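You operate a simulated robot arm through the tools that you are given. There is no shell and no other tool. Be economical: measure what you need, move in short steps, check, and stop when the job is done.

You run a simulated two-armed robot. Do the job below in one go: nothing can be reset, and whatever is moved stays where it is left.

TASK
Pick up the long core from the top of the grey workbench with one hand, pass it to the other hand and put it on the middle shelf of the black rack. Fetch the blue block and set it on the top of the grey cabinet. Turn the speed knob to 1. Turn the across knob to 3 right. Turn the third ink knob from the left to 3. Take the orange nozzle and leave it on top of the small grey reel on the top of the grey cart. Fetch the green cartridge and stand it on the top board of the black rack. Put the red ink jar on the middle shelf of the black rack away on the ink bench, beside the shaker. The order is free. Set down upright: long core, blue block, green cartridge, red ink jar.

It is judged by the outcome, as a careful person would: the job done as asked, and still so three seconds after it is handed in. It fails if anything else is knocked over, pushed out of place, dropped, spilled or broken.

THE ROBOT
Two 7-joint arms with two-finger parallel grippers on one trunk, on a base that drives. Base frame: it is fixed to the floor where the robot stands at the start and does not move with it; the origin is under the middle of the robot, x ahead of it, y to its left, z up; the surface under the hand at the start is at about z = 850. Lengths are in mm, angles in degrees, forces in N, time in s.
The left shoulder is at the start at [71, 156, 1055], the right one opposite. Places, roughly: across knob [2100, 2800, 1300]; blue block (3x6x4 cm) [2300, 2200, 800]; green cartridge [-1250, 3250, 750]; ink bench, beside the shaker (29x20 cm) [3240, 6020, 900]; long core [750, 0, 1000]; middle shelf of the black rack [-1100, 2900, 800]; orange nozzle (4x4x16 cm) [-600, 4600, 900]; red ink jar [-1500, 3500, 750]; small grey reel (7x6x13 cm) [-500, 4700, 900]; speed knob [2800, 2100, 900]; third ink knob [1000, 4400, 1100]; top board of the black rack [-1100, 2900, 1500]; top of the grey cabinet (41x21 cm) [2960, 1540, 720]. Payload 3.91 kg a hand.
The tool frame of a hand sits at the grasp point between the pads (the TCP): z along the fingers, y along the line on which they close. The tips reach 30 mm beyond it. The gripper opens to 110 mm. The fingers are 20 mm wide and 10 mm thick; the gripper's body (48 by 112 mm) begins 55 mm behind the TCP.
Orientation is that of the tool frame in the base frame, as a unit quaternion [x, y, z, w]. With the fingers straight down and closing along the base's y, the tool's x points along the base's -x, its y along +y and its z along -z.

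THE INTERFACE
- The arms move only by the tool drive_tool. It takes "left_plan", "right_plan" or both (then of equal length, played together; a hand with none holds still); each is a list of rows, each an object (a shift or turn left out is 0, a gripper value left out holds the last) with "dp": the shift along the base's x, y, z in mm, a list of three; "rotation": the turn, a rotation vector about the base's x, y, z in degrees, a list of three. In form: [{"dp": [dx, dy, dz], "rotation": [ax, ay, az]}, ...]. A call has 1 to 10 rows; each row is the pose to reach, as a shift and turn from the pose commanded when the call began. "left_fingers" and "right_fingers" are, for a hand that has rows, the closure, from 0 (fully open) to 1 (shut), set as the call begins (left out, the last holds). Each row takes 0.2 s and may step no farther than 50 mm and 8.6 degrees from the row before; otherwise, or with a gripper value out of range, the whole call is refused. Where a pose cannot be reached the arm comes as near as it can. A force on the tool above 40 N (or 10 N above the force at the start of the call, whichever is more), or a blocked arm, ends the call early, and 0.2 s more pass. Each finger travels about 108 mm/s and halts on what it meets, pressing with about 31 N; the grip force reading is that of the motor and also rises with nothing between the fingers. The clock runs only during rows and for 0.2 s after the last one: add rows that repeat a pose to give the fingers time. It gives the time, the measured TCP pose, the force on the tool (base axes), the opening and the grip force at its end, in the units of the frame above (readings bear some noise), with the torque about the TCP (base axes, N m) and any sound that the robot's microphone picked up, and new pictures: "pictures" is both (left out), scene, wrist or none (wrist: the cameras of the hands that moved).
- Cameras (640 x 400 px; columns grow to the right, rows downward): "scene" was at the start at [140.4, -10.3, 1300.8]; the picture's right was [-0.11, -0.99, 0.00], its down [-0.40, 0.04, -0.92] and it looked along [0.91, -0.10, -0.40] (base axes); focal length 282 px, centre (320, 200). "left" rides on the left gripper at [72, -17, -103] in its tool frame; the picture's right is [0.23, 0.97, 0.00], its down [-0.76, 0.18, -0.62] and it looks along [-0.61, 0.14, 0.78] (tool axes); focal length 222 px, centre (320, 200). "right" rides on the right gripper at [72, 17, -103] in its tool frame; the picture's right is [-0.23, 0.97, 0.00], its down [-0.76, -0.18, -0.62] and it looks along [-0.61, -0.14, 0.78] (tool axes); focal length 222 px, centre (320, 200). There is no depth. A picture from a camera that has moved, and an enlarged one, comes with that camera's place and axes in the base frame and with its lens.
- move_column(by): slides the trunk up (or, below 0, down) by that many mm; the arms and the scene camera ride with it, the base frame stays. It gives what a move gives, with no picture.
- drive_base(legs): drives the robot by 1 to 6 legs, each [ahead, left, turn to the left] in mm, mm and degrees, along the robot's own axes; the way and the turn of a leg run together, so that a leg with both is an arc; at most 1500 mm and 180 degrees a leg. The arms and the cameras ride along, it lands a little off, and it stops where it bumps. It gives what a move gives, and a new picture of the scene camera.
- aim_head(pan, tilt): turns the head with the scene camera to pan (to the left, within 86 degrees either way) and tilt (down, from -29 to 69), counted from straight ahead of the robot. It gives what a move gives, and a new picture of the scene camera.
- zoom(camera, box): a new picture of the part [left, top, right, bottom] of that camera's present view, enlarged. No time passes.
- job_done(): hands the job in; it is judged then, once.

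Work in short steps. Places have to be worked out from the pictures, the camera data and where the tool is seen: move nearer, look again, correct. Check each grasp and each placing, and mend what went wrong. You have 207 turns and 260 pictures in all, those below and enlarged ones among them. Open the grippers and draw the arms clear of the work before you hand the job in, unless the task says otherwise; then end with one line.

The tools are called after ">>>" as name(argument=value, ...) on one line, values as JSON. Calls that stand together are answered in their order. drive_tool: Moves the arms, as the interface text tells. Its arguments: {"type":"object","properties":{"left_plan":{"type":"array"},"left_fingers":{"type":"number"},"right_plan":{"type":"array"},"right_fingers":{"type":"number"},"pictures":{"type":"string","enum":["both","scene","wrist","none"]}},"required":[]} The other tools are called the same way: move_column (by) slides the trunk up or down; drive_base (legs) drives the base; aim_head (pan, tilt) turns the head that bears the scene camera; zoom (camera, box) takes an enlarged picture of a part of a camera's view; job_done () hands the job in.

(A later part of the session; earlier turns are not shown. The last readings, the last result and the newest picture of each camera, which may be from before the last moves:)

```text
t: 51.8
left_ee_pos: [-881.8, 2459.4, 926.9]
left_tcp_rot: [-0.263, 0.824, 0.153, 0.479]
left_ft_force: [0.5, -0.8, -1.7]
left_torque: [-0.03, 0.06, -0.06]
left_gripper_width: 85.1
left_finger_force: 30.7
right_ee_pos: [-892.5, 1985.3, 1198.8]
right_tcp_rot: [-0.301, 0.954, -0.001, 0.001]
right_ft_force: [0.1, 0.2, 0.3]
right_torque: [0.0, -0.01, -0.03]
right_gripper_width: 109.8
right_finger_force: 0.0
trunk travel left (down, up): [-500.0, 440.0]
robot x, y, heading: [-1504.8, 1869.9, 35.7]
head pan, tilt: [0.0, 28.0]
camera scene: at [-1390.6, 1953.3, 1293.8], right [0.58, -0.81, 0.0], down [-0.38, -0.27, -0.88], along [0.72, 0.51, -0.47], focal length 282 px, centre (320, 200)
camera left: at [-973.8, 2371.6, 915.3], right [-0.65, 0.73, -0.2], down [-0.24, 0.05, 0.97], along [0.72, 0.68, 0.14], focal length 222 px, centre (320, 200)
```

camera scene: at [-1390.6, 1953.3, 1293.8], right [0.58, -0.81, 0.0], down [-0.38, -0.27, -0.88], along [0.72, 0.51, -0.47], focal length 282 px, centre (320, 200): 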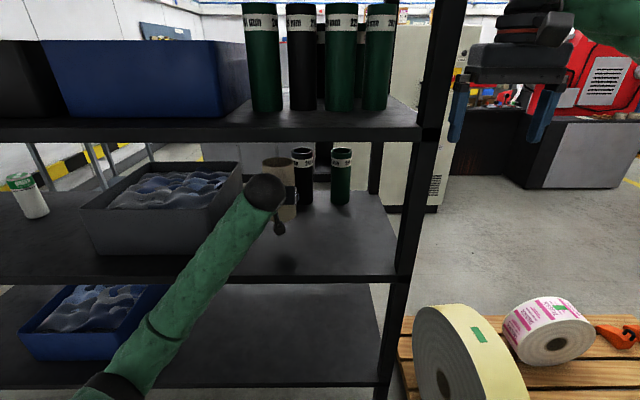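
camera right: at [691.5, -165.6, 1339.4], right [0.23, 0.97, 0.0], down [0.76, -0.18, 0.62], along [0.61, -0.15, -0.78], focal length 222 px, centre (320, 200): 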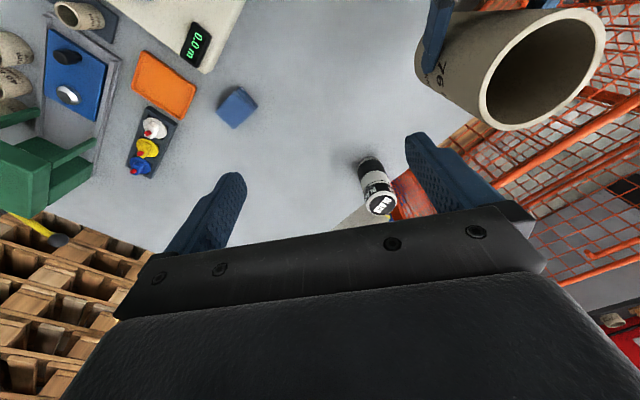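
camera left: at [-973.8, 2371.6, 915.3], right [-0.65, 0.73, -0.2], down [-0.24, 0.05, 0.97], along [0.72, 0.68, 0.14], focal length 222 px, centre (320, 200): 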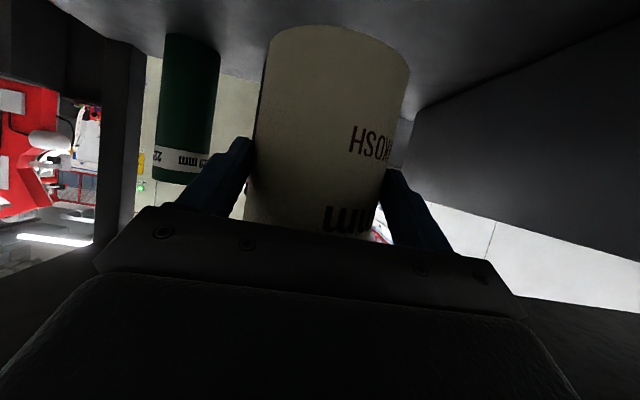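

The spot is clear: between bin and post, in front of the tubes. I lower slowly until contact.

>>> drive_tool(left_plan=[{"dp": [0, 0, -15]}, {"dp": [0, 0, -30]}, {"dp": [0, 0, -42]}, {"dp": [0, 0, -50]}, {"dp": [0, 0, -58]}, {"dp": [0, 0, -66]}, {"dp": [0, 0, -74]}], pictures="wrist")

```text
t: 53.4
left_ee_pos: [-880.5, 2457.7, 856.5]
left_tcp_rot: [-0.262, 0.823, 0.151, 0.481]
left_ft_force: [-0.3, 0.8, 17.0]
left_torque: [0.95, -0.7, 0.03]
left_gripper_width: 85.3
left_finger_force: 30.6
right_ee_pos: [-892.5, 1984.3, 1199.1]
right_tcp_rot: [-0.301, 0.954, 0.0, 0.0]
right_ft_force: [-0.2, -0.5, 0.0]
right_torque: [-0.02, 0.03, 0.03]
right_gripper_width: 110.0
right_finger_force: 0.0
trunk travel left (down, up): [-500.0, 440.0]
robot x, y, heading: [-1502.2, 1865.5, 35.6]
head pan, tilt: [0.0, 28.0]
camera left: at [-973.8, 2370.3, 844.0], right [-0.65, 0.73, -0.2], down [-0.24, 0.05, 0.97], along [0.72, 0.68, 0.15], focal length 222 px, centre (320, 200)
```

left: 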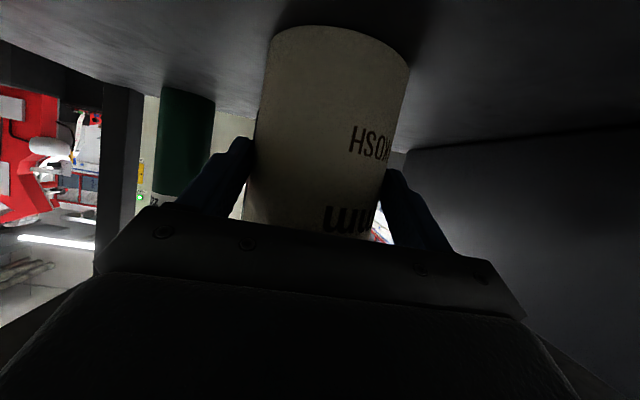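

Contact at shelf z≈780. I ease up 2 mm, open, and withdraw along the finger axis.

>>> drive_tool(left_plan=[{"dp": [0, 0, 1]}, {"dp": [0, 0, 1]}, {"dp": [0, 0, 1]}, {"dp": [-14, -10, 11]}, {"dp": [-42, -30, 31]}, {"dp": [-77, -55, 56]}, {"dp": [-112, -80, 80]}, {"dp": [-145, -104, 100]}, {"dp": [-180, -128, 120]}, {"dp": [-180, -128, 120]}], left_fingers=0, pictures="both")

```text
t: 55.6
left_ee_pos: [-1059.9, 2329.7, 972.2]
left_tcp_rot: [-0.263, 0.824, 0.151, 0.479]
left_ft_force: [0.5, -0.5, 0.5]
left_torque: [0.01, -0.03, 0.03]
left_gripper_width: 109.8
left_finger_force: 0.0
right_ee_pos: [-892.1, 1984.9, 1199.1]
right_tcp_rot: [-0.301, 0.954, -0.001, 0.001]
right_ft_force: [-0.6, 0.5, 0.4]
right_torque: [0.03, -0.01, 0.01]
right_gripper_width: 110.1
right_finger_force: 0.0
trunk travel left (down, up): [-500.0, 440.0]
robot x, y, heading: [-1501.4, 1870.1, 35.3]
head pan, tilt: [0.0, 28.0]
camera scene: at [-1390.2, 1953.5, 1293.7], right [0.58, -0.81, 0.0], down [-0.38, -0.27, -0.88], along [0.72, 0.51, -0.47], focal length 282 px, centre (320, 200)
camera left: at [-1153.6, 2242.1, 960.8], right [-0.65, 0.73, -0.2], down [-0.24, 0.05, 0.97], along [0.72, 0.68, 0.14], focal length 222 px, centre (320, 200)
```

scene: 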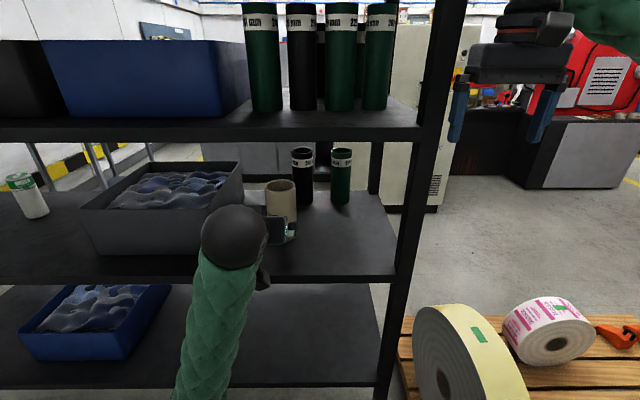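
left: 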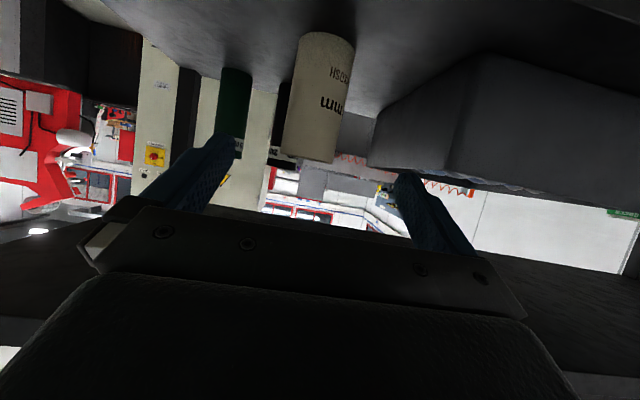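

The core stands upright on the shelf. I pull both hands in a bit, slide left along the rack and look at the cartridge and jar.

>>> drive_tool(right_plan=[{"dp": [-30, -21, 0]}, {"dp": [-60, -42, 0]}, {"dp": [-60, -42, 0]}], left_plan=[{"dp": [0, 0, 20]}, {"dp": [0, 0, 40]}, {"dp": [0, 0, 40]}], pictures="none")

>>> drive_base(legs=[[0, 800, 0]])

```text
t: 56.4
left_ee_pos: [-1060.3, 2331.8, 1011.6]
left_tcp_rot: [-0.263, 0.824, 0.151, 0.479]
left_ft_force: [0.1, -0.1, -0.3]
left_torque: [-0.02, -0.01, -0.03]
left_gripper_width: 110.1
left_finger_force: 0.0
right_ee_pos: [-953.2, 1942.9, 1197.9]
right_tcp_rot: [-0.301, 0.954, 0.0, 0.0]
right_ft_force: [-0.1, -0.6, 0.2]
right_torque: [-0.07, -0.03, -0.01]
right_gripper_width: 109.8
right_finger_force: 0.1
trunk travel left (down, up): [-500.0, 440.0]
robot x, y, heading: [-1503.5, 1874.5, 35.7]
head pan, tilt: [0.0, 28.0]
```

```text
t: 60.7
left_ee_pos: [-1529.9, 2983.9, 1011.5]
left_tcp_rot: [-0.264, 0.823, 0.152, 0.479]
left_ft_force: [-0.4, 1.0, -0.8]
left_torque: [-0.01, 0.02, -0.05]
left_gripper_width: 109.7
left_finger_force: 0.0
right_ee_pos: [-1419.8, 2596.5, 1197.4]
right_tcp_rot: [-0.302, 0.953, -0.001, 0.001]
right_ft_force: [0.4, 0.4, -0.5]
right_torque: [0.01, -0.04, 0.02]
right_gripper_width: 110.1
right_finger_force: 0.1
trunk travel left (down, up): [-500.0, 440.0]
robot x, y, heading: [-1969.9, 2524.6, 35.6]
head pan, tilt: [0.0, 28.0]
camera scene: at [-1858.0, 2606.1, 1293.8], right [0.58, -0.81, 0.0], down [-0.38, -0.27, -0.88], along [0.72, 0.52, -0.47], focal length 282 px, centre (320, 200)
```

scene: 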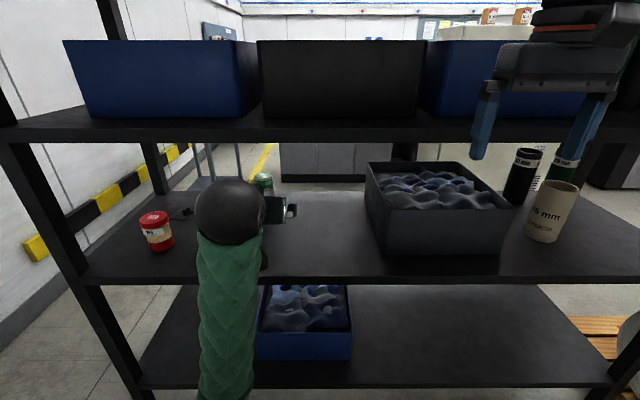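

The cartridge is behind my left hand; I look with the left wrist camera and zoom on the jar.

>>> zoom(camera="left", box=[0, 0, 640, 400])

>>> zoom(camera="scene", box=[120, 150, 320, 275])

```text
1.00 times, centred on (320, 200) of left (not enlarged: the box is as wide or as high as the picture)
camera zoom: at [-1621.7, 2895.7, 1000.6], right [-0.66, 0.73, -0.2], down [-0.24, 0.05, 0.97], along [0.72, 0.68, 0.14], focal length 222 px, centre (320, 200)
```

zoom: 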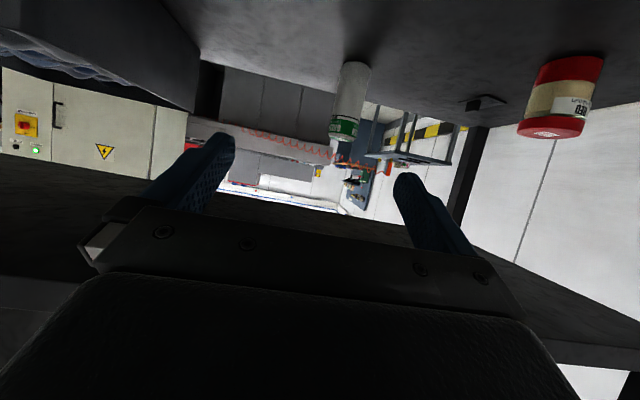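

```text
3.20 times, centred on (220, 212) of scene
camera zoom: at [-1858.0, 2606.1, 1293.8], right [0.58, -0.81, 0.0], down [-0.38, -0.27, -0.88], along [0.72, 0.52, -0.47], focal length 901 px, centre (640, 160)
```

zoom: 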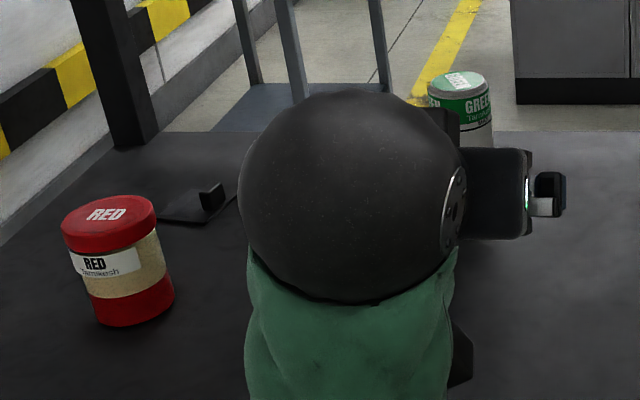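

Cartridge: about [-1262, 3250], ~65 mm wide, top ~918. I edge 60 mm nearer and bring the left hand to a pre-grasp.

>>> drive_base(legs=[[60, 0, 0]])

>>> drive_tool(left_plan=[{"dp": [20, 29, -26]}, {"dp": [40, 58, -52]}, {"dp": [60, 87, -78]}, {"dp": [80, 116, -104]}, {"dp": [99, 145, -135]}, {"dp": [99, 145, -135]}], pictures="wrist")

```text
t: 61.6
left_ee_pos: [-1478.2, 3020.3, 1011.3]
left_tcp_rot: [-0.263, 0.824, 0.151, 0.478]
left_ft_force: [0.2, 0.1, -0.4]
left_torque: [0.02, 0.02, -0.03]
left_gripper_width: 110.1
left_finger_force: 0.0
right_ee_pos: [-1368.2, 2632.5, 1195.3]
right_tcp_rot: [-0.303, 0.953, 0.0, -0.001]
right_ft_force: [-0.7, 0.3, 0.1]
right_torque: [-0.04, 0.06, -0.01]
right_gripper_width: 110.0
right_finger_force: 0.0
trunk travel left (down, up): [-500.0, 440.0]
robot x, y, heading: [-1920.1, 2557.3, 35.9]
head pan, tilt: [0.0, 28.0]
camera scene: at [-1806.7, 2642.2, 1293.4], right [0.58, -0.81, 0.0], down [-0.38, -0.28, -0.88], along [0.72, 0.52, -0.47], focal length 282 px, centre (320, 200)
```

scene: 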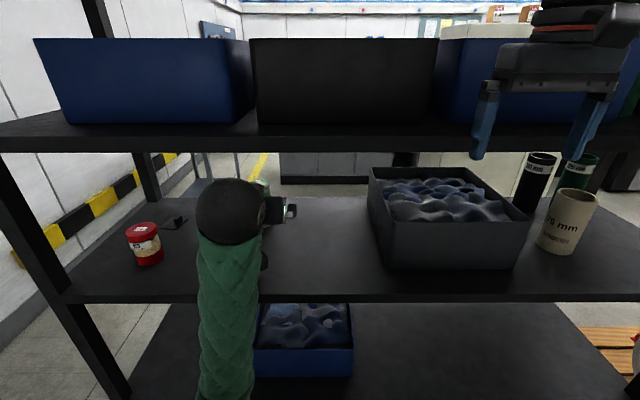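

```text
t: 63.0
left_ee_pos: [-1380.3, 3163.6, 877.6]
left_tcp_rot: [-0.263, 0.823, 0.151, 0.479]
left_ft_force: [-0.4, 0.1, -0.3]
left_torque: [0.0, 0.01, 0.01]
left_gripper_width: 109.7
left_finger_force: 0.2
right_ee_pos: [-1371.1, 2631.2, 1196.5]
right_tcp_rot: [-0.304, 0.953, 0.0, 0.001]
right_ft_force: [0.1, -0.6, 0.2]
right_torque: [0.0, -0.01, -0.02]
right_gripper_width: 109.8
right_finger_force: 0.0
trunk travel left (down, up): [-500.0, 440.0]
robot x, y, heading: [-1921.1, 2556.9, 35.8]
head pan, tilt: [0.0, 28.0]
camera left: at [-1473.1, 3075.9, 865.0], right [-0.66, 0.73, -0.2], down [-0.24, 0.05, 0.97], along [0.72, 0.68, 0.14], focal length 222 px, centre (320, 200)
```

left: 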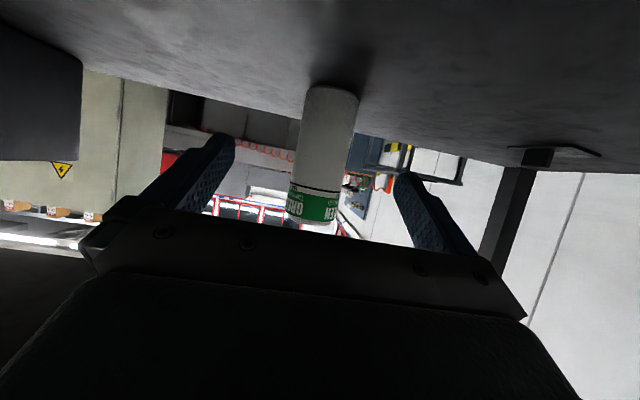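

Aligned. I advance onto the cartridge and close.

>>> drive_tool(left_plan=[{"dp": [20, 17, -8]}, {"dp": [45, 36, -15]}, {"dp": [70, 55, -20]}, {"dp": [90, 70, -20]}, {"dp": [102, 80, -20]}, {"dp": [102, 80, -20]}], pictures="wrist")

>>> drive_tool(left_plan=[{"dp": [0, 0, 0]}, {"dp": [0, 0, 0]}, {"dp": [0, 0, 0]}, {"dp": [0, 0, 0]}], left_fingers=1, pictures="wrist")

```text
t: 64.6
left_ee_pos: [-1295.2, 3234.7, 876.7]
left_tcp_rot: [-0.263, 0.817, 0.155, 0.49]
left_ft_force: [1.5, 0.7, 0.6]
left_torque: [-0.02, -0.02, 0.01]
left_gripper_width: 109.7
left_finger_force: 0.1
right_ee_pos: [-1385.5, 2624.4, 1203.7]
right_tcp_rot: [-0.307, 0.952, 0.002, 0.006]
right_ft_force: [0.8, -1.1, -0.1]
right_torque: [0.0, -0.04, 0.01]
right_gripper_width: 109.9
right_finger_force: 0.1
trunk travel left (down, up): [-500.0, 440.0]
robot x, y, heading: [-1926.3, 2557.3, 36.2]
head pan, tilt: [0.0, 28.0]
stopped in row 6 (left hand): the arm was blocked; the commanded pose is now the measured one
camera left: at [-1388.3, 3146.1, 862.6], right [-0.65, 0.73, -0.2], down [-0.26, 0.04, 0.96], along [0.71, 0.68, 0.16], focal length 222 px, centre (320, 200)
```

left: 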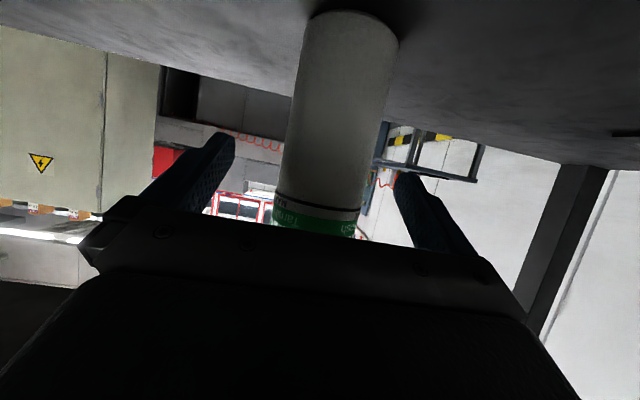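

```text
t: 65.6
left_ee_pos: [-1296.4, 3233.8, 876.7]
left_tcp_rot: [-0.263, 0.817, 0.157, 0.489]
left_ft_force: [-0.8, 0.4, -0.9]
left_torque: [-0.02, 0.07, -0.02]
left_gripper_width: 60.1
left_finger_force: 30.7
right_ee_pos: [-1384.0, 2621.7, 1202.0]
right_tcp_rot: [-0.307, 0.952, 0.004, 0.007]
right_ft_force: [0.1, 0.6, 1.2]
right_torque: [-0.02, -0.01, -0.01]
right_gripper_width: 110.0
right_finger_force: 0.1
trunk travel left (down, up): [-500.0, 440.0]
robot x, y, heading: [-1926.3, 2557.6, 36.2]
head pan, tilt: [0.0, 28.0]
camera left: at [-1388.3, 3146.2, 862.6], right [-0.65, 0.73, -0.2], down [-0.26, 0.03, 0.97], along [0.71, 0.68, 0.17], focal length 222 px, centre (320, 200)
```

left: 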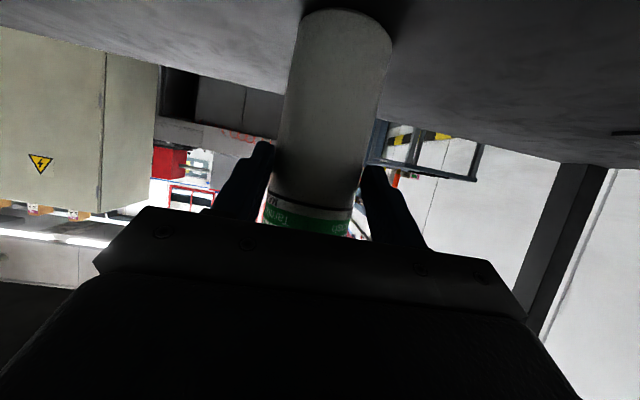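

Gripped (60 mm wide) though the forearm was touching the shelf edge. I raise the trunk 60 mm to lift it clear.

>>> move_column(by=60)

>>> aim_head(pan=10, tilt=40)

```text
t: 66.6
left_ee_pos: [-1286.9, 3246.5, 918.5]
left_tcp_rot: [-0.265, 0.822, 0.153, 0.48]
left_ft_force: [-0.2, 0.2, -2.3]
left_torque: [-0.01, 0.04, 0.01]
left_gripper_width: 60.1
left_finger_force: 30.3
right_ee_pos: [-1374.1, 2634.6, 1256.0]
right_tcp_rot: [-0.306, 0.952, -0.002, -0.001]
right_ft_force: [0.2, 0.7, 0.3]
right_torque: [-0.04, 0.05, 0.0]
right_gripper_width: 110.1
right_finger_force: 0.1
trunk travel left (down, up): [-560.0, 380.0]
robot x, y, heading: [-1925.4, 2558.9, 35.9]
head pan, tilt: [0.0, 28.0]
```

```text
t: 67.4
left_ee_pos: [-1287.8, 3245.5, 919.2]
left_tcp_rot: [-0.265, 0.822, 0.153, 0.481]
left_ft_force: [-1.2, 0.4, -3.1]
left_torque: [0.0, 0.03, 0.0]
left_gripper_width: 60.3
left_finger_force: 31.0
right_ee_pos: [-1373.8, 2634.1, 1257.0]
right_tcp_rot: [-0.305, 0.952, -0.001, 0.0]
right_ft_force: [-0.5, -0.9, 0.3]
right_torque: [-0.01, 0.0, 0.03]
right_gripper_width: 109.9
right_finger_force: 0.0
trunk travel left (down, up): [-560.0, 380.0]
robot x, y, heading: [-1927.6, 2557.8, 36.2]
head pan, tilt: [10.0, 40.0]
camera scene: at [-1828.0, 2648.5, 1335.3], right [0.72, -0.69, 0.0], down [-0.45, -0.46, -0.77], along [0.53, 0.55, -0.64], focal length 282 px, centre (320, 200)
```

scene: 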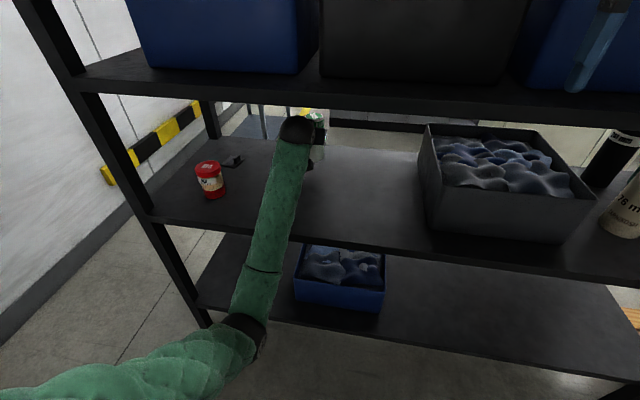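

It's lifted. I draw the cartridge out of the shelf.

>>> drive_tool(left_plan=[{"dp": [0, 0, 25]}, {"dp": [-32, -24, 30]}, {"dp": [-64, -48, 35]}, {"dp": [-97, -71, 40]}, {"dp": [-129, -95, 45]}, {"dp": [-161, -118, 50]}, {"dp": [-193, -142, 55]}, {"dp": [-226, -165, 60]}, {"dp": [-250, -183, 60]}, {"dp": [-250, -183, 60]}], pictures="scene")

```text
t: 69.6
left_ee_pos: [-1525.7, 3068.8, 979.7]
left_tcp_rot: [-0.265, 0.821, 0.153, 0.482]
left_ft_force: [-0.9, 0.7, -1.8]
left_torque: [-0.07, 0.05, -0.01]
left_gripper_width: 59.8
left_finger_force: 30.5
left hand out of reach, approached as far as the arm can: row 9, 10
right_ee_pos: [-1374.3, 2634.6, 1256.9]
right_tcp_rot: [-0.305, 0.952, 0.0, 0.001]
right_ft_force: [-0.4, 0.2, -1.1]
right_torque: [-0.01, 0.02, 0.04]
right_gripper_width: 110.2
right_finger_force: 0.0
trunk travel left (down, up): [-560.0, 380.0]
robot x, y, heading: [-1924.1, 2553.5, 36.2]
head pan, tilt: [10.0, 40.0]
camera scene: at [-1828.0, 2648.5, 1335.2], right [0.72, -0.69, 0.0], down [-0.45, -0.46, -0.77], along [0.53, 0.55, -0.64], focal length 282 px, centre (320, 200)
```

scene: 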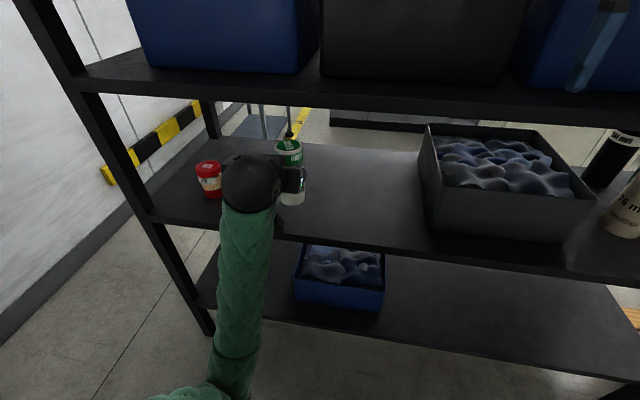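

I back the robot off and raise the trunk for the top board.

>>> drive_base(legs=[[-280, 0, 0]])

>>> move_column(by=378)

>>> aim_head(pan=0, tilt=12)

```text
t: 71.5
left_ee_pos: [-1752.2, 2905.6, 980.6]
left_tcp_rot: [-0.265, 0.821, 0.153, 0.482]
left_ft_force: [-0.2, -0.3, -1.1]
left_torque: [-0.03, 0.06, 0.0]
left_gripper_width: 60.4
left_finger_force: 31.2
right_ee_pos: [-1601.2, 2470.7, 1258.2]
right_tcp_rot: [-0.306, 0.952, 0.0, 0.001]
right_ft_force: [-0.2, -0.5, -0.7]
right_torque: [0.01, 0.01, 0.02]
right_gripper_width: 110.2
right_finger_force: 0.0
trunk travel left (down, up): [-560.0, 380.0]
robot x, y, heading: [-2151.5, 2393.2, 36.2]
head pan, tilt: [10.0, 40.0]
camera scene: at [-2053.6, 2484.1, 1335.4], right [0.72, -0.69, 0.0], down [-0.45, -0.46, -0.77], along [0.53, 0.55, -0.64], focal length 282 px, centre (320, 200)
```

scene: 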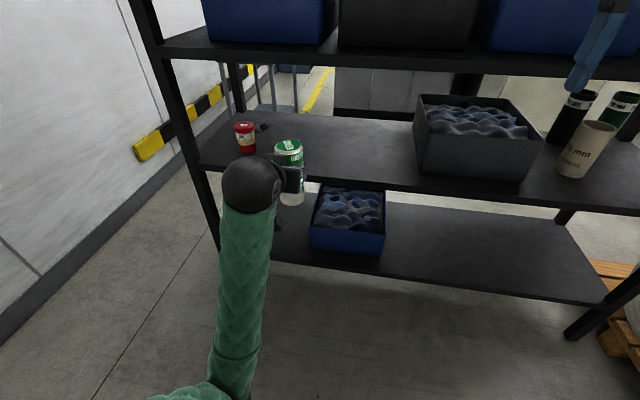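

```text
t: 75.2
left_ee_pos: [-1749.7, 2905.8, 1358.2]
left_tcp_rot: [-0.266, 0.821, 0.153, 0.481]
left_ft_force: [-0.5, 0.4, -2.4]
left_torque: [-0.02, 0.02, -0.01]
left_gripper_width: 60.0
left_finger_force: 31.0
right_ee_pos: [-1598.1, 2472.2, 1634.8]
right_tcp_rot: [-0.306, 0.952, 0.001, 0.0]
right_ft_force: [0.1, -0.6, -0.5]
right_torque: [0.01, -0.03, 0.0]
right_gripper_width: 110.0
right_finger_force: 0.1
trunk travel left (down, up): [-938.0, 2.0]
robot x, y, heading: [-2151.1, 2393.0, 36.0]
head pan, tilt: [10.0, 40.0]
```

```text
t: 76.1
left_ee_pos: [-1750.7, 2905.9, 1357.7]
left_tcp_rot: [-0.266, 0.822, 0.153, 0.48]
left_ft_force: [0.6, 0.1, -1.2]
left_torque: [-0.08, 0.04, 0.0]
left_gripper_width: 60.2
left_finger_force: 31.1
right_ee_pos: [-1598.3, 2471.6, 1634.7]
right_tcp_rot: [-0.306, 0.952, 0.0, 0.0]
right_ft_force: [0.0, 0.1, 0.6]
right_torque: [0.0, -0.01, -0.03]
right_gripper_width: 109.9
right_finger_force: 0.0
trunk travel left (down, up): [-938.0, 2.0]
robot x, y, heading: [-2151.6, 2393.6, 35.9]
head pan, tilt: [0.0, 12.0]
camera scene: at [-2035.9, 2478.6, 1757.6], right [0.59, -0.81, 0.0], down [-0.17, -0.12, -0.98], along [0.79, 0.58, -0.21], focal length 282 px, centre (320, 200)
```

scene: 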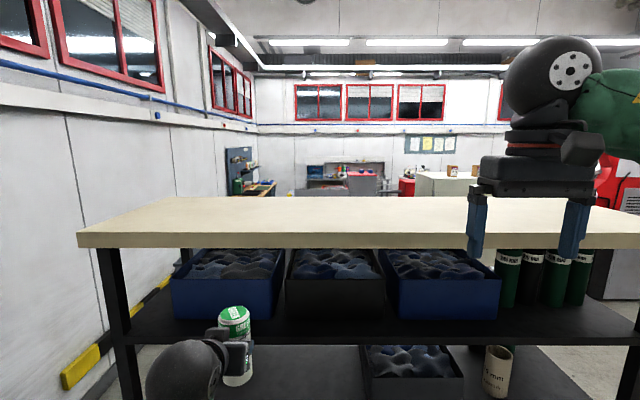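

Top board is empty, surface near z 1505. I raise the left hand to above that level.

>>> drive_tool(left_plan=[{"dp": [0, 0, 45]}, {"dp": [0, 0, 90]}, {"dp": [0, 0, 135]}, {"dp": [0, 0, 180]}, {"dp": [0, 0, 225]}, {"dp": [0, 0, 270]}, {"dp": [0, 0, 305]}, {"dp": [0, 0, 305]}], pictures="both")

```text
t: 77.9
left_ee_pos: [-1686.7, 2961.0, 1604.6]
left_tcp_rot: [-0.27, 0.817, 0.168, 0.482]
left_ft_force: [-0.8, 0.5, -1.7]
left_torque: [-0.05, 0.05, -0.04]
left_gripper_width: 59.9
left_finger_force: 31.0
left hand out of reach, approached as far as the arm can: row 4, 5, 6, 7, 8
right_ee_pos: [-1600.3, 2474.5, 1634.8]
right_tcp_rot: [-0.307, 0.952, -0.001, 0.001]
right_ft_force: [-0.6, 0.4, -0.2]
right_torque: [-0.02, -0.02, 0.02]
right_gripper_width: 110.0
right_finger_force: 0.1
trunk travel left (down, up): [-938.0, 2.0]
robot x, y, heading: [-2148.8, 2396.6, 36.7]
head pan, tilt: [0.0, 12.0]
camera scene: at [-2036.6, 2481.0, 1757.6], right [0.59, -0.81, 0.0], down [-0.17, -0.12, -0.98], along [0.79, 0.58, -0.21], focal length 282 px, centre (320, 200)
camera left: at [-1775.5, 2871.2, 1589.5], right [-0.68, 0.71, -0.19], down [-0.24, 0.02, 0.97], along [0.7, 0.7, 0.16], focal length 222 px, centre (320, 200)
```

scene: 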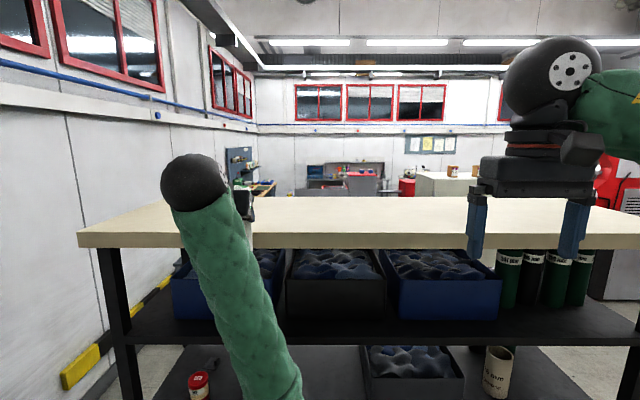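
left: 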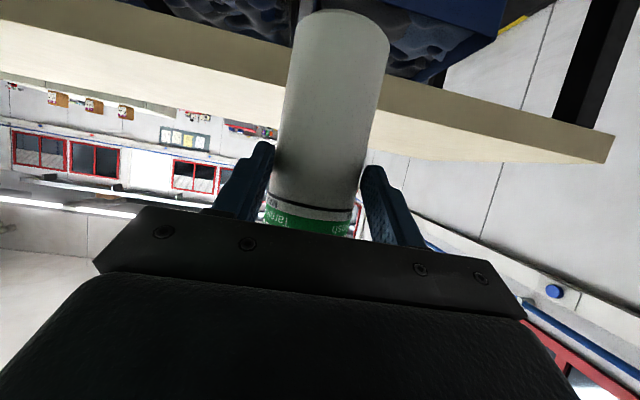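

The arm is cramped close in; I extend forward a little at height so it can reach.

>>> drive_tool(left_plan=[{"dp": [30, 22, 0]}, {"dp": [60, 44, 0]}, {"dp": [95, 68, 0]}, {"dp": [105, 76, 0]}, {"dp": [105, 76, 0]}], pictures="wrist")

```text
t: 79.1
left_ee_pos: [-1572.3, 3024.1, 1603.0]
left_tcp_rot: [-0.265, 0.822, 0.152, 0.482]
left_ft_force: [0.7, -1.1, -2.4]
left_torque: [-0.05, 0.03, 0.0]
left_gripper_width: 60.1
left_finger_force: 31.3
right_ee_pos: [-1598.8, 2471.0, 1636.3]
right_tcp_rot: [-0.306, 0.952, 0.0, 0.001]
right_ft_force: [0.7, 1.6, -0.1]
right_torque: [-0.01, -0.04, 0.01]
right_gripper_width: 110.1
right_finger_force: 0.1
trunk travel left (down, up): [-938.0, 2.0]
robot x, y, heading: [-2147.2, 2393.7, 36.2]
head pan, tilt: [0.0, 12.0]
camera left: at [-1665.4, 2935.6, 1590.9], right [-0.66, 0.73, -0.2], down [-0.24, 0.05, 0.97], along [0.71, 0.69, 0.14], focal length 222 px, centre (320, 200)
```

left: 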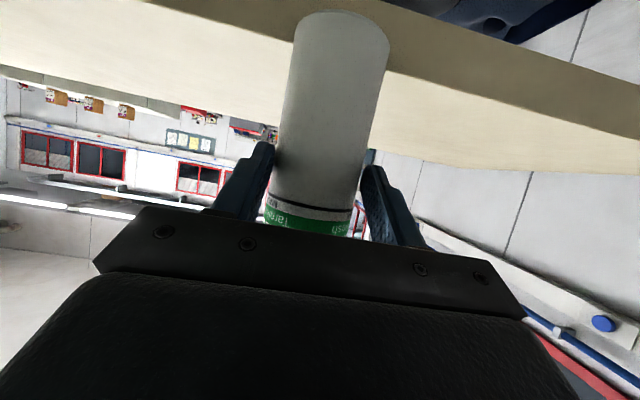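

Now I raise 45 mm so the cartridge base clears the board.

>>> drive_tool(left_plan=[{"dp": [0, 0, 20]}, {"dp": [0, 0, 45]}, {"dp": [0, 0, 45]}], pictures="both")

```text
t: 79.9
left_ee_pos: [-1572.7, 3024.4, 1647.7]
left_tcp_rot: [-0.266, 0.822, 0.153, 0.481]
left_ft_force: [-0.8, -0.4, -1.3]
left_torque: [-0.01, 0.05, 0.02]
left_gripper_width: 60.6
left_finger_force: 31.0
right_ee_pos: [-1597.1, 2471.4, 1635.5]
right_tcp_rot: [-0.307, 0.952, 0.0, 0.0]
right_ft_force: [0.5, 0.1, -0.3]
right_torque: [-0.02, 0.01, 0.0]
right_gripper_width: 109.7
right_finger_force: 0.0
trunk travel left (down, up): [-938.0, 2.0]
robot x, y, heading: [-2148.8, 2395.4, 36.2]
head pan, tilt: [0.0, 12.0]
camera scene: at [-2035.4, 2478.8, 1757.6], right [0.59, -0.81, 0.0], down [-0.17, -0.12, -0.98], along [0.79, 0.58, -0.21], focal length 282 px, centre (320, 200)
camera left: at [-1665.3, 2935.6, 1635.5], right [-0.66, 0.73, -0.2], down [-0.24, 0.05, 0.97], along [0.71, 0.69, 0.14], focal length 222 px, centre (320, 200)
```

scene: 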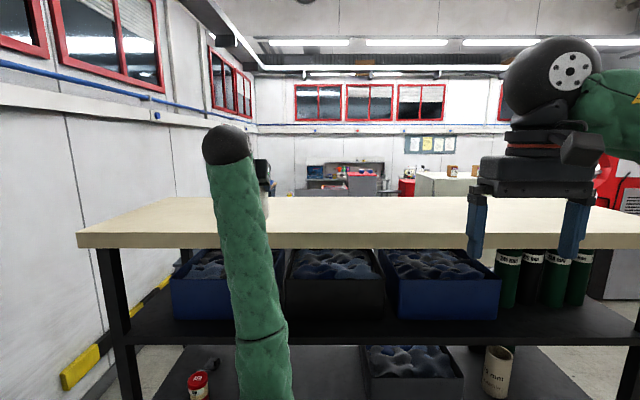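
left: 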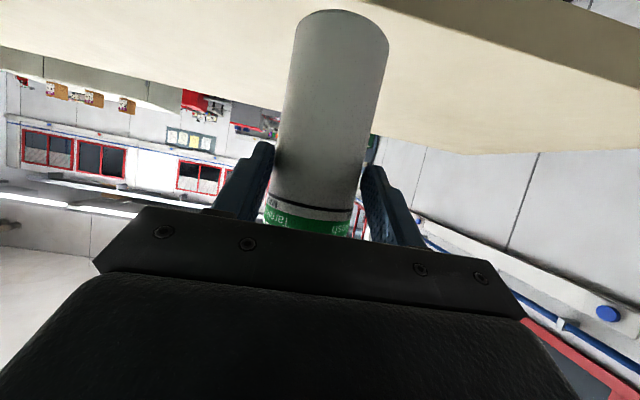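

The base now clears the board. I roll forward 100 mm, then extend 85 mm over the board.

>>> drive_base(legs=[[100, 0, 0]])

>>> drive_tool(left_plan=[{"dp": [23, 17, 0]}, {"dp": [46, 33, 0]}, {"dp": [69, 50, 0]}, {"dp": [80, 59, 0]}, {"dp": [80, 59, -10]}, {"dp": [80, 59, -20]}, {"dp": [80, 59, -20]}], pictures="both")

```text
t: 81.0
left_ee_pos: [-1496.8, 3077.2, 1651.7]
left_tcp_rot: [-0.265, 0.821, 0.153, 0.483]
left_ft_force: [-1.2, -0.2, -0.5]
left_torque: [-0.05, 0.03, -0.05]
left_gripper_width: 60.1
left_finger_force: 30.5
right_ee_pos: [-1524.2, 2524.9, 1637.3]
right_tcp_rot: [-0.306, 0.952, 0.0, 0.003]
right_ft_force: [-0.9, -0.7, 0.4]
right_torque: [0.02, -0.03, -0.03]
right_gripper_width: 110.1
right_finger_force: 0.1
trunk travel left (down, up): [-938.0, 2.0]
robot x, y, heading: [-2068.9, 2453.3, 36.1]
head pan, tilt: [0.0, 12.0]
camera scene: at [-1961.3, 2532.9, 1758.6], right [0.59, -0.81, 0.0], down [-0.16, -0.12, -0.98], along [0.79, 0.58, -0.2], focal length 282 px, centre (320, 200)
```

scene: 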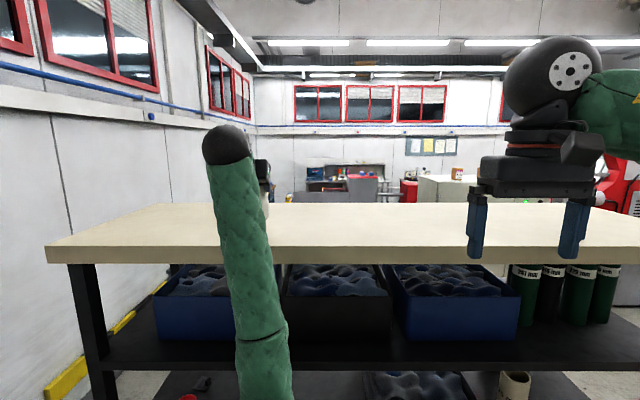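

```text
t: 82.6
left_ee_pos: [-1410.4, 3141.3, 1627.8]
left_tcp_rot: [-0.264, 0.823, 0.151, 0.48]
left_ft_force: [0.2, 0.0, -1.8]
left_torque: [-0.04, 0.03, 0.01]
left_gripper_width: 60.3
left_finger_force: 31.1
right_ee_pos: [-1518.2, 2529.5, 1633.9]
right_tcp_rot: [-0.305, 0.952, 0.0, 0.001]
right_ft_force: [-0.4, -0.4, -0.2]
right_torque: [0.02, -0.01, 0.0]
right_gripper_width: 110.0
right_finger_force: 0.0
trunk travel left (down, up): [-938.0, 2.0]
robot x, y, heading: [-2072.0, 2454.8, 36.3]
head pan, tilt: [0.0, 12.0]
camera scene: at [-1954.5, 2537.9, 1757.6], right [0.59, -0.81, 0.0], down [-0.17, -0.12, -0.98], along [0.79, 0.58, -0.21], focal length 282 px, centre (320, 200)
camera left: at [-1503.8, 3053.1, 1615.3], right [-0.66, 0.73, -0.2], down [-0.24, 0.05, 0.97], along [0.71, 0.69, 0.14], focal length 222 px, centre (320, 200)
```

scene: 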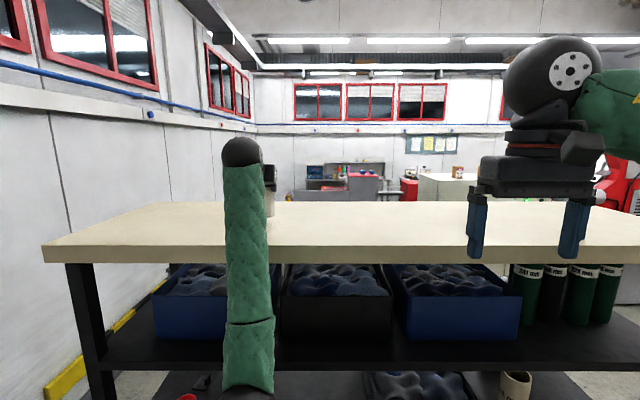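
left: 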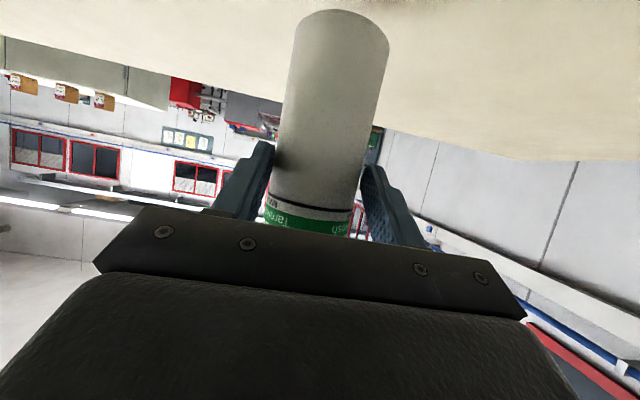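

The cartridge is ~140 mm inside the edge. I lower until contact.

>>> drive_tool(left_plan=[{"dp": [0, 0, -8]}, {"dp": [0, 0, -14]}, {"dp": [0, 0, -20]}, {"dp": [0, 0, -25]}, {"dp": [0, 0, -30]}], pictures="wrist")

```text
t: 83.8
left_ee_pos: [-1412.2, 3141.0, 1599.1]
left_tcp_rot: [-0.265, 0.821, 0.153, 0.481]
left_ft_force: [0.1, 0.2, -1.7]
left_torque: [0.01, 0.0, 0.03]
left_gripper_width: 60.3
left_finger_force: 30.9
right_ee_pos: [-1517.5, 2530.5, 1634.8]
right_tcp_rot: [-0.306, 0.952, 0.0, 0.002]
right_ft_force: [-0.5, -0.3, 0.1]
right_torque: [-0.01, 0.03, 0.01]
right_gripper_width: 110.3
right_finger_force: 0.0
trunk travel left (down, up): [-938.0, 2.0]
robot x, y, heading: [-2070.7, 2453.1, 36.1]
head pan, tilt: [0.0, 12.0]
camera left: at [-1504.2, 3053.0, 1585.5], right [-0.66, 0.73, -0.2], down [-0.24, 0.05, 0.97], along [0.71, 0.69, 0.15], focal length 222 px, centre (320, 200)
```

left: 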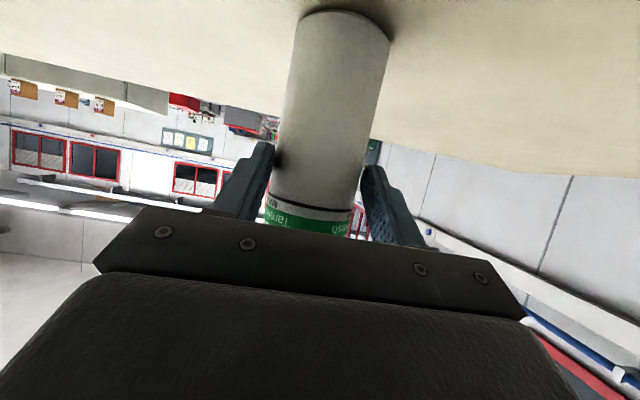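

Shadow is now tight under it but no contact force yet; I continue in small steps.

>>> drive_tool(left_plan=[{"dp": [0, 0, -3]}, {"dp": [0, 0, -6]}, {"dp": [0, 0, -9]}, {"dp": [0, 0, -12]}], pictures="wrist")

```text
t: 84.8
left_ee_pos: [-1414.3, 3138.2, 1589.7]
left_tcp_rot: [-0.264, 0.821, 0.153, 0.483]
left_ft_force: [-6.2, -3.8, 28.7]
left_torque: [0.35, -0.6, 0.11]
left_gripper_width: 59.5
left_finger_force: 31.3
right_ee_pos: [-1521.7, 2526.3, 1636.8]
right_tcp_rot: [-0.307, 0.952, 0.001, 0.001]
right_ft_force: [-0.2, 0.1, 0.5]
right_torque: [0.0, 0.0, 0.02]
right_gripper_width: 109.9
right_finger_force: 0.0
trunk travel left (down, up): [-938.0, 2.0]
robot x, y, heading: [-2072.0, 2456.0, 36.2]
head pan, tilt: [0.0, 12.0]
camera left: at [-1507.7, 3049.4, 1576.9], right [-0.66, 0.73, -0.2], down [-0.25, 0.05, 0.97], along [0.71, 0.69, 0.15], focal length 222 px, centre (320, 200)
```

left: 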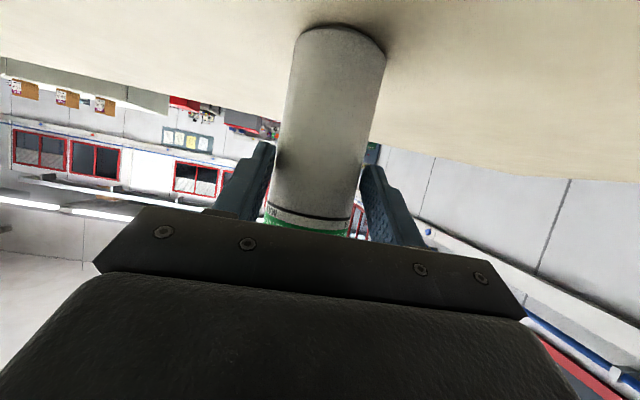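

Contact (29 N). I relieve it, open, and withdraw along the fingers.

>>> drive_tool(left_plan=[{"dp": [0, 0, 2]}, {"dp": [0, 0, 2]}, {"dp": [0, 0, 2]}, {"dp": [-14, -10, 12]}, {"dp": [-38, -27, 25]}, {"dp": [-70, -50, 38]}, {"dp": [-100, -72, 45]}, {"dp": [-100, -72, 45]}], left_fingers=0, pictures="wrist")

```text
t: 86.6
left_ee_pos: [-1512.0, 3069.6, 1632.6]
left_tcp_rot: [-0.265, 0.822, 0.152, 0.481]
left_ft_force: [-0.3, 0.1, 0.5]
left_torque: [0.01, -0.01, 0.01]
left_gripper_width: 109.8
left_finger_force: 0.1
right_ee_pos: [-1518.7, 2528.8, 1634.6]
right_tcp_rot: [-0.305, 0.952, 0.0, 0.0]
right_ft_force: [0.2, 0.2, 0.2]
right_torque: [-0.01, -0.01, -0.03]
right_gripper_width: 110.1
right_finger_force: 0.2
trunk travel left (down, up): [-938.0, 2.0]
robot x, y, heading: [-2067.9, 2456.7, 36.0]
head pan, tilt: [0.0, 12.0]
camera left: at [-1604.6, 2980.9, 1619.3], right [-0.66, 0.73, -0.2], down [-0.24, 0.05, 0.97], along [0.71, 0.69, 0.15], focal length 222 px, centre (320, 200)
```

left: 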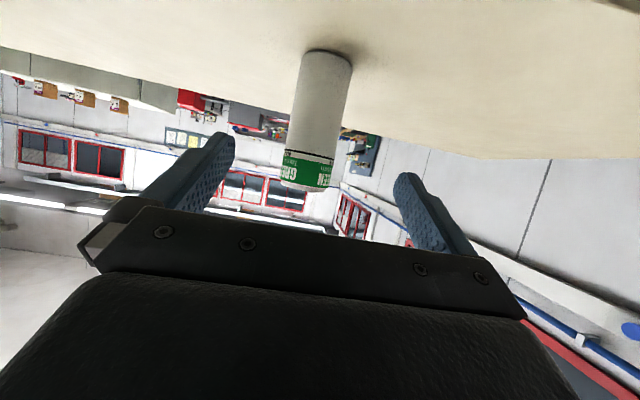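

The cartridge stands upright on the top board. I back off, shift left toward the red jar, and lower the trunk.

>>> drive_base(legs=[[-150, 0, 0], [0, 290, 0]])

>>> move_column(by=-348)

>>> drive_tool(left_plan=[{"dp": [-15, -11, -45]}, {"dp": [-30, -22, -90]}, {"dp": [-45, -33, -135]}, {"dp": [-60, -44, -180]}, {"dp": [-75, -55, -225]}, {"dp": [-75, -55, -270]}, {"dp": [-75, -55, -315]}, {"dp": [-75, -55, -355]}, {"dp": [-75, -55, -380]}, {"dp": [-75, -55, -380]}], pictures="none")

>>> aim_head(pan=10, tilt=28)

```text
t: 89.6
left_ee_pos: [-1803.7, 3215.1, 1631.5]
left_tcp_rot: [-0.264, 0.822, 0.152, 0.481]
left_ft_force: [0.7, -0.9, 1.1]
left_torque: [0.01, -0.03, 0.01]
left_gripper_width: 110.2
left_finger_force: 0.0
right_ee_pos: [-1809.8, 2674.9, 1634.0]
right_tcp_rot: [-0.306, 0.952, 0.001, 0.001]
right_ft_force: [-0.7, 0.3, -0.2]
right_torque: [0.0, 0.03, -0.02]
right_gripper_width: 109.7
right_finger_force: 0.0
trunk travel left (down, up): [-938.0, 2.0]
robot x, y, heading: [-2363.0, 2597.9, 35.9]
head pan, tilt: [0.0, 12.0]
camera scene: at [-2247.2, 2683.6, 1757.6], right [0.59, -0.81, 0.0], down [-0.17, -0.12, -0.98], along [0.79, 0.58, -0.21], focal length 282 px, centre (320, 200)
```

scene: 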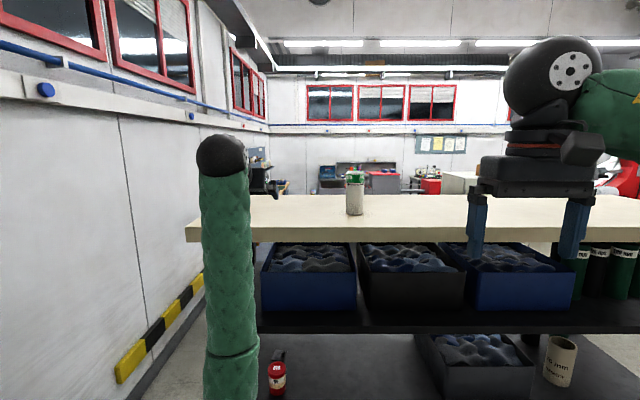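

```text
t: 93.0
left_ee_pos: [-1805.7, 3216.8, 1284.5]
left_tcp_rot: [-0.264, 0.821, 0.152, 0.483]
left_ft_force: [0.3, 0.5, 0.0]
left_torque: [-0.01, 0.0, 0.02]
left_gripper_width: 109.9
left_finger_force: 0.0
right_ee_pos: [-1810.9, 2676.5, 1287.8]
right_tcp_rot: [-0.306, 0.952, 0.0, 0.001]
right_ft_force: [0.6, -0.1, 0.3]
right_torque: [0.0, 0.01, -0.01]
right_gripper_width: 109.8
right_finger_force: 0.1
trunk travel left (down, up): [-590.0, 350.0]
robot x, y, heading: [-2363.4, 2601.8, 35.9]
head pan, tilt: [0.0, 12.0]
```

```text
t: 95.2
left_ee_pos: [-1881.1, 3161.6, 902.9]
left_tcp_rot: [-0.264, 0.821, 0.153, 0.482]
left_ft_force: [1.0, 0.4, 0.0]
left_torque: [-0.03, 0.01, -0.02]
left_gripper_width: 110.1
left_finger_force: 0.1
right_ee_pos: [-1811.5, 2676.1, 1287.6]
right_tcp_rot: [-0.306, 0.952, -0.001, 0.001]
right_ft_force: [0.4, 0.4, 0.1]
right_torque: [0.0, 0.02, 0.0]
right_gripper_width: 109.9
right_finger_force: 0.0
trunk travel left (down, up): [-590.0, 350.0]
robot x, y, heading: [-2361.0, 2599.6, 36.2]
head pan, tilt: [0.0, 12.0]
```

```text
t: 96.0
left_ee_pos: [-1881.1, 3161.5, 902.2]
left_tcp_rot: [-0.265, 0.821, 0.153, 0.482]
left_ft_force: [0.9, 0.3, 0.1]
left_torque: [0.0, -0.01, 0.01]
left_gripper_width: 110.2
left_finger_force: 0.0
right_ee_pos: [-1812.7, 2675.9, 1287.6]
right_tcp_rot: [-0.306, 0.952, 0.0, 0.001]
right_ft_force: [0.3, 1.3, 0.3]
right_torque: [-0.03, -0.03, 0.01]
right_gripper_width: 110.2
right_finger_force: 0.1
trunk travel left (down, up): [-590.0, 350.0]
robot x, y, heading: [-2366.3, 2601.1, 35.9]
head pan, tilt: [10.0, 28.0]
camera scene: at [-2260.8, 2695.4, 1383.8], right [0.72, -0.69, 0.0], down [-0.33, -0.34, -0.88], along [0.61, 0.64, -0.47], focal length 282 px, centre (320, 200)
```

scene: 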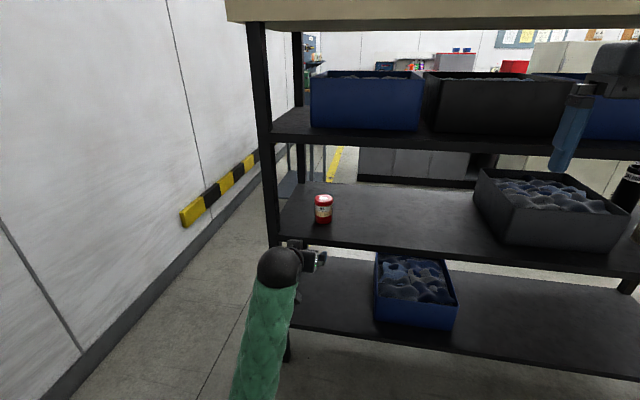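

Jar at about [-1585, 3378], straight ahead of the left hand. I roll forward 180 mm and view from the wrist.

>>> drive_base(legs=[[180, 0, 0]])

>>> drive_tool(left_plan=[{"dp": [20, 15, -15]}, {"dp": [40, 29, -35]}, {"dp": [40, 29, -35]}], pictures="wrist")

```text
t: 97.5
left_ee_pos: [-1734.0, 3268.9, 902.7]
left_tcp_rot: [-0.264, 0.822, 0.152, 0.481]
left_ft_force: [-0.6, -0.9, -0.4]
left_torque: [0.02, -0.02, -0.01]
left_gripper_width: 109.9
left_finger_force: 0.0
right_ee_pos: [-1665.2, 2784.6, 1286.4]
right_tcp_rot: [-0.306, 0.952, 0.001, -0.001]
right_ft_force: [-0.6, 0.1, -0.3]
right_torque: [-0.01, 0.01, 0.01]
right_gripper_width: 109.9
right_finger_force: 0.1
trunk travel left (down, up): [-590.0, 350.0]
robot x, y, heading: [-2214.8, 2705.3, 36.3]
head pan, tilt: [10.0, 28.0]
camera scene: at [-2113.8, 2802.8, 1383.6], right [0.72, -0.69, 0.0], down [-0.33, -0.34, -0.88], along [0.61, 0.64, -0.47], focal length 282 px, centre (320, 200)
```

scene: 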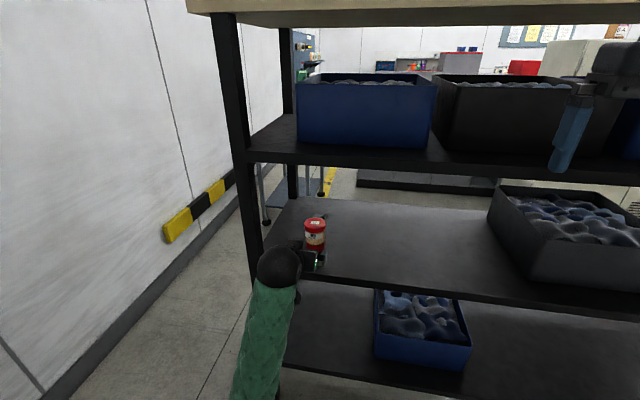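

```text
t: 98.3
left_ee_pos: [-1696.7, 3296.8, 869.1]
left_tcp_rot: [-0.265, 0.821, 0.153, 0.482]
left_ft_force: [-0.6, 0.8, -0.1]
left_torque: [0.01, 0.0, 0.0]
left_gripper_width: 110.1
left_finger_force: 0.1
right_ee_pos: [-1665.9, 2783.5, 1288.4]
right_tcp_rot: [-0.305, 0.952, 0.001, 0.001]
right_ft_force: [0.6, -0.7, -0.4]
right_torque: [0.02, -0.02, 0.01]
right_gripper_width: 109.9
right_finger_force: 0.1
trunk travel left (down, up): [-590.0, 350.0]
robot x, y, heading: [-2216.0, 2707.9, 36.0]
head pan, tilt: [10.0, 28.0]
camera left: at [-1787.7, 3208.0, 855.9], right [-0.66, 0.73, -0.2], down [-0.24, 0.05, 0.97], along [0.71, 0.69, 0.15], focal length 222 px, centre (320, 200)
```

left: 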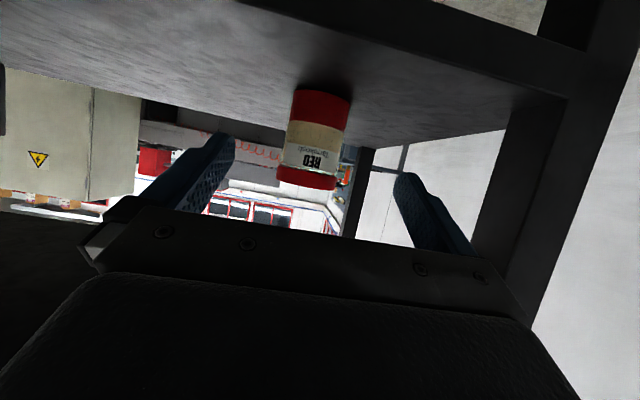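

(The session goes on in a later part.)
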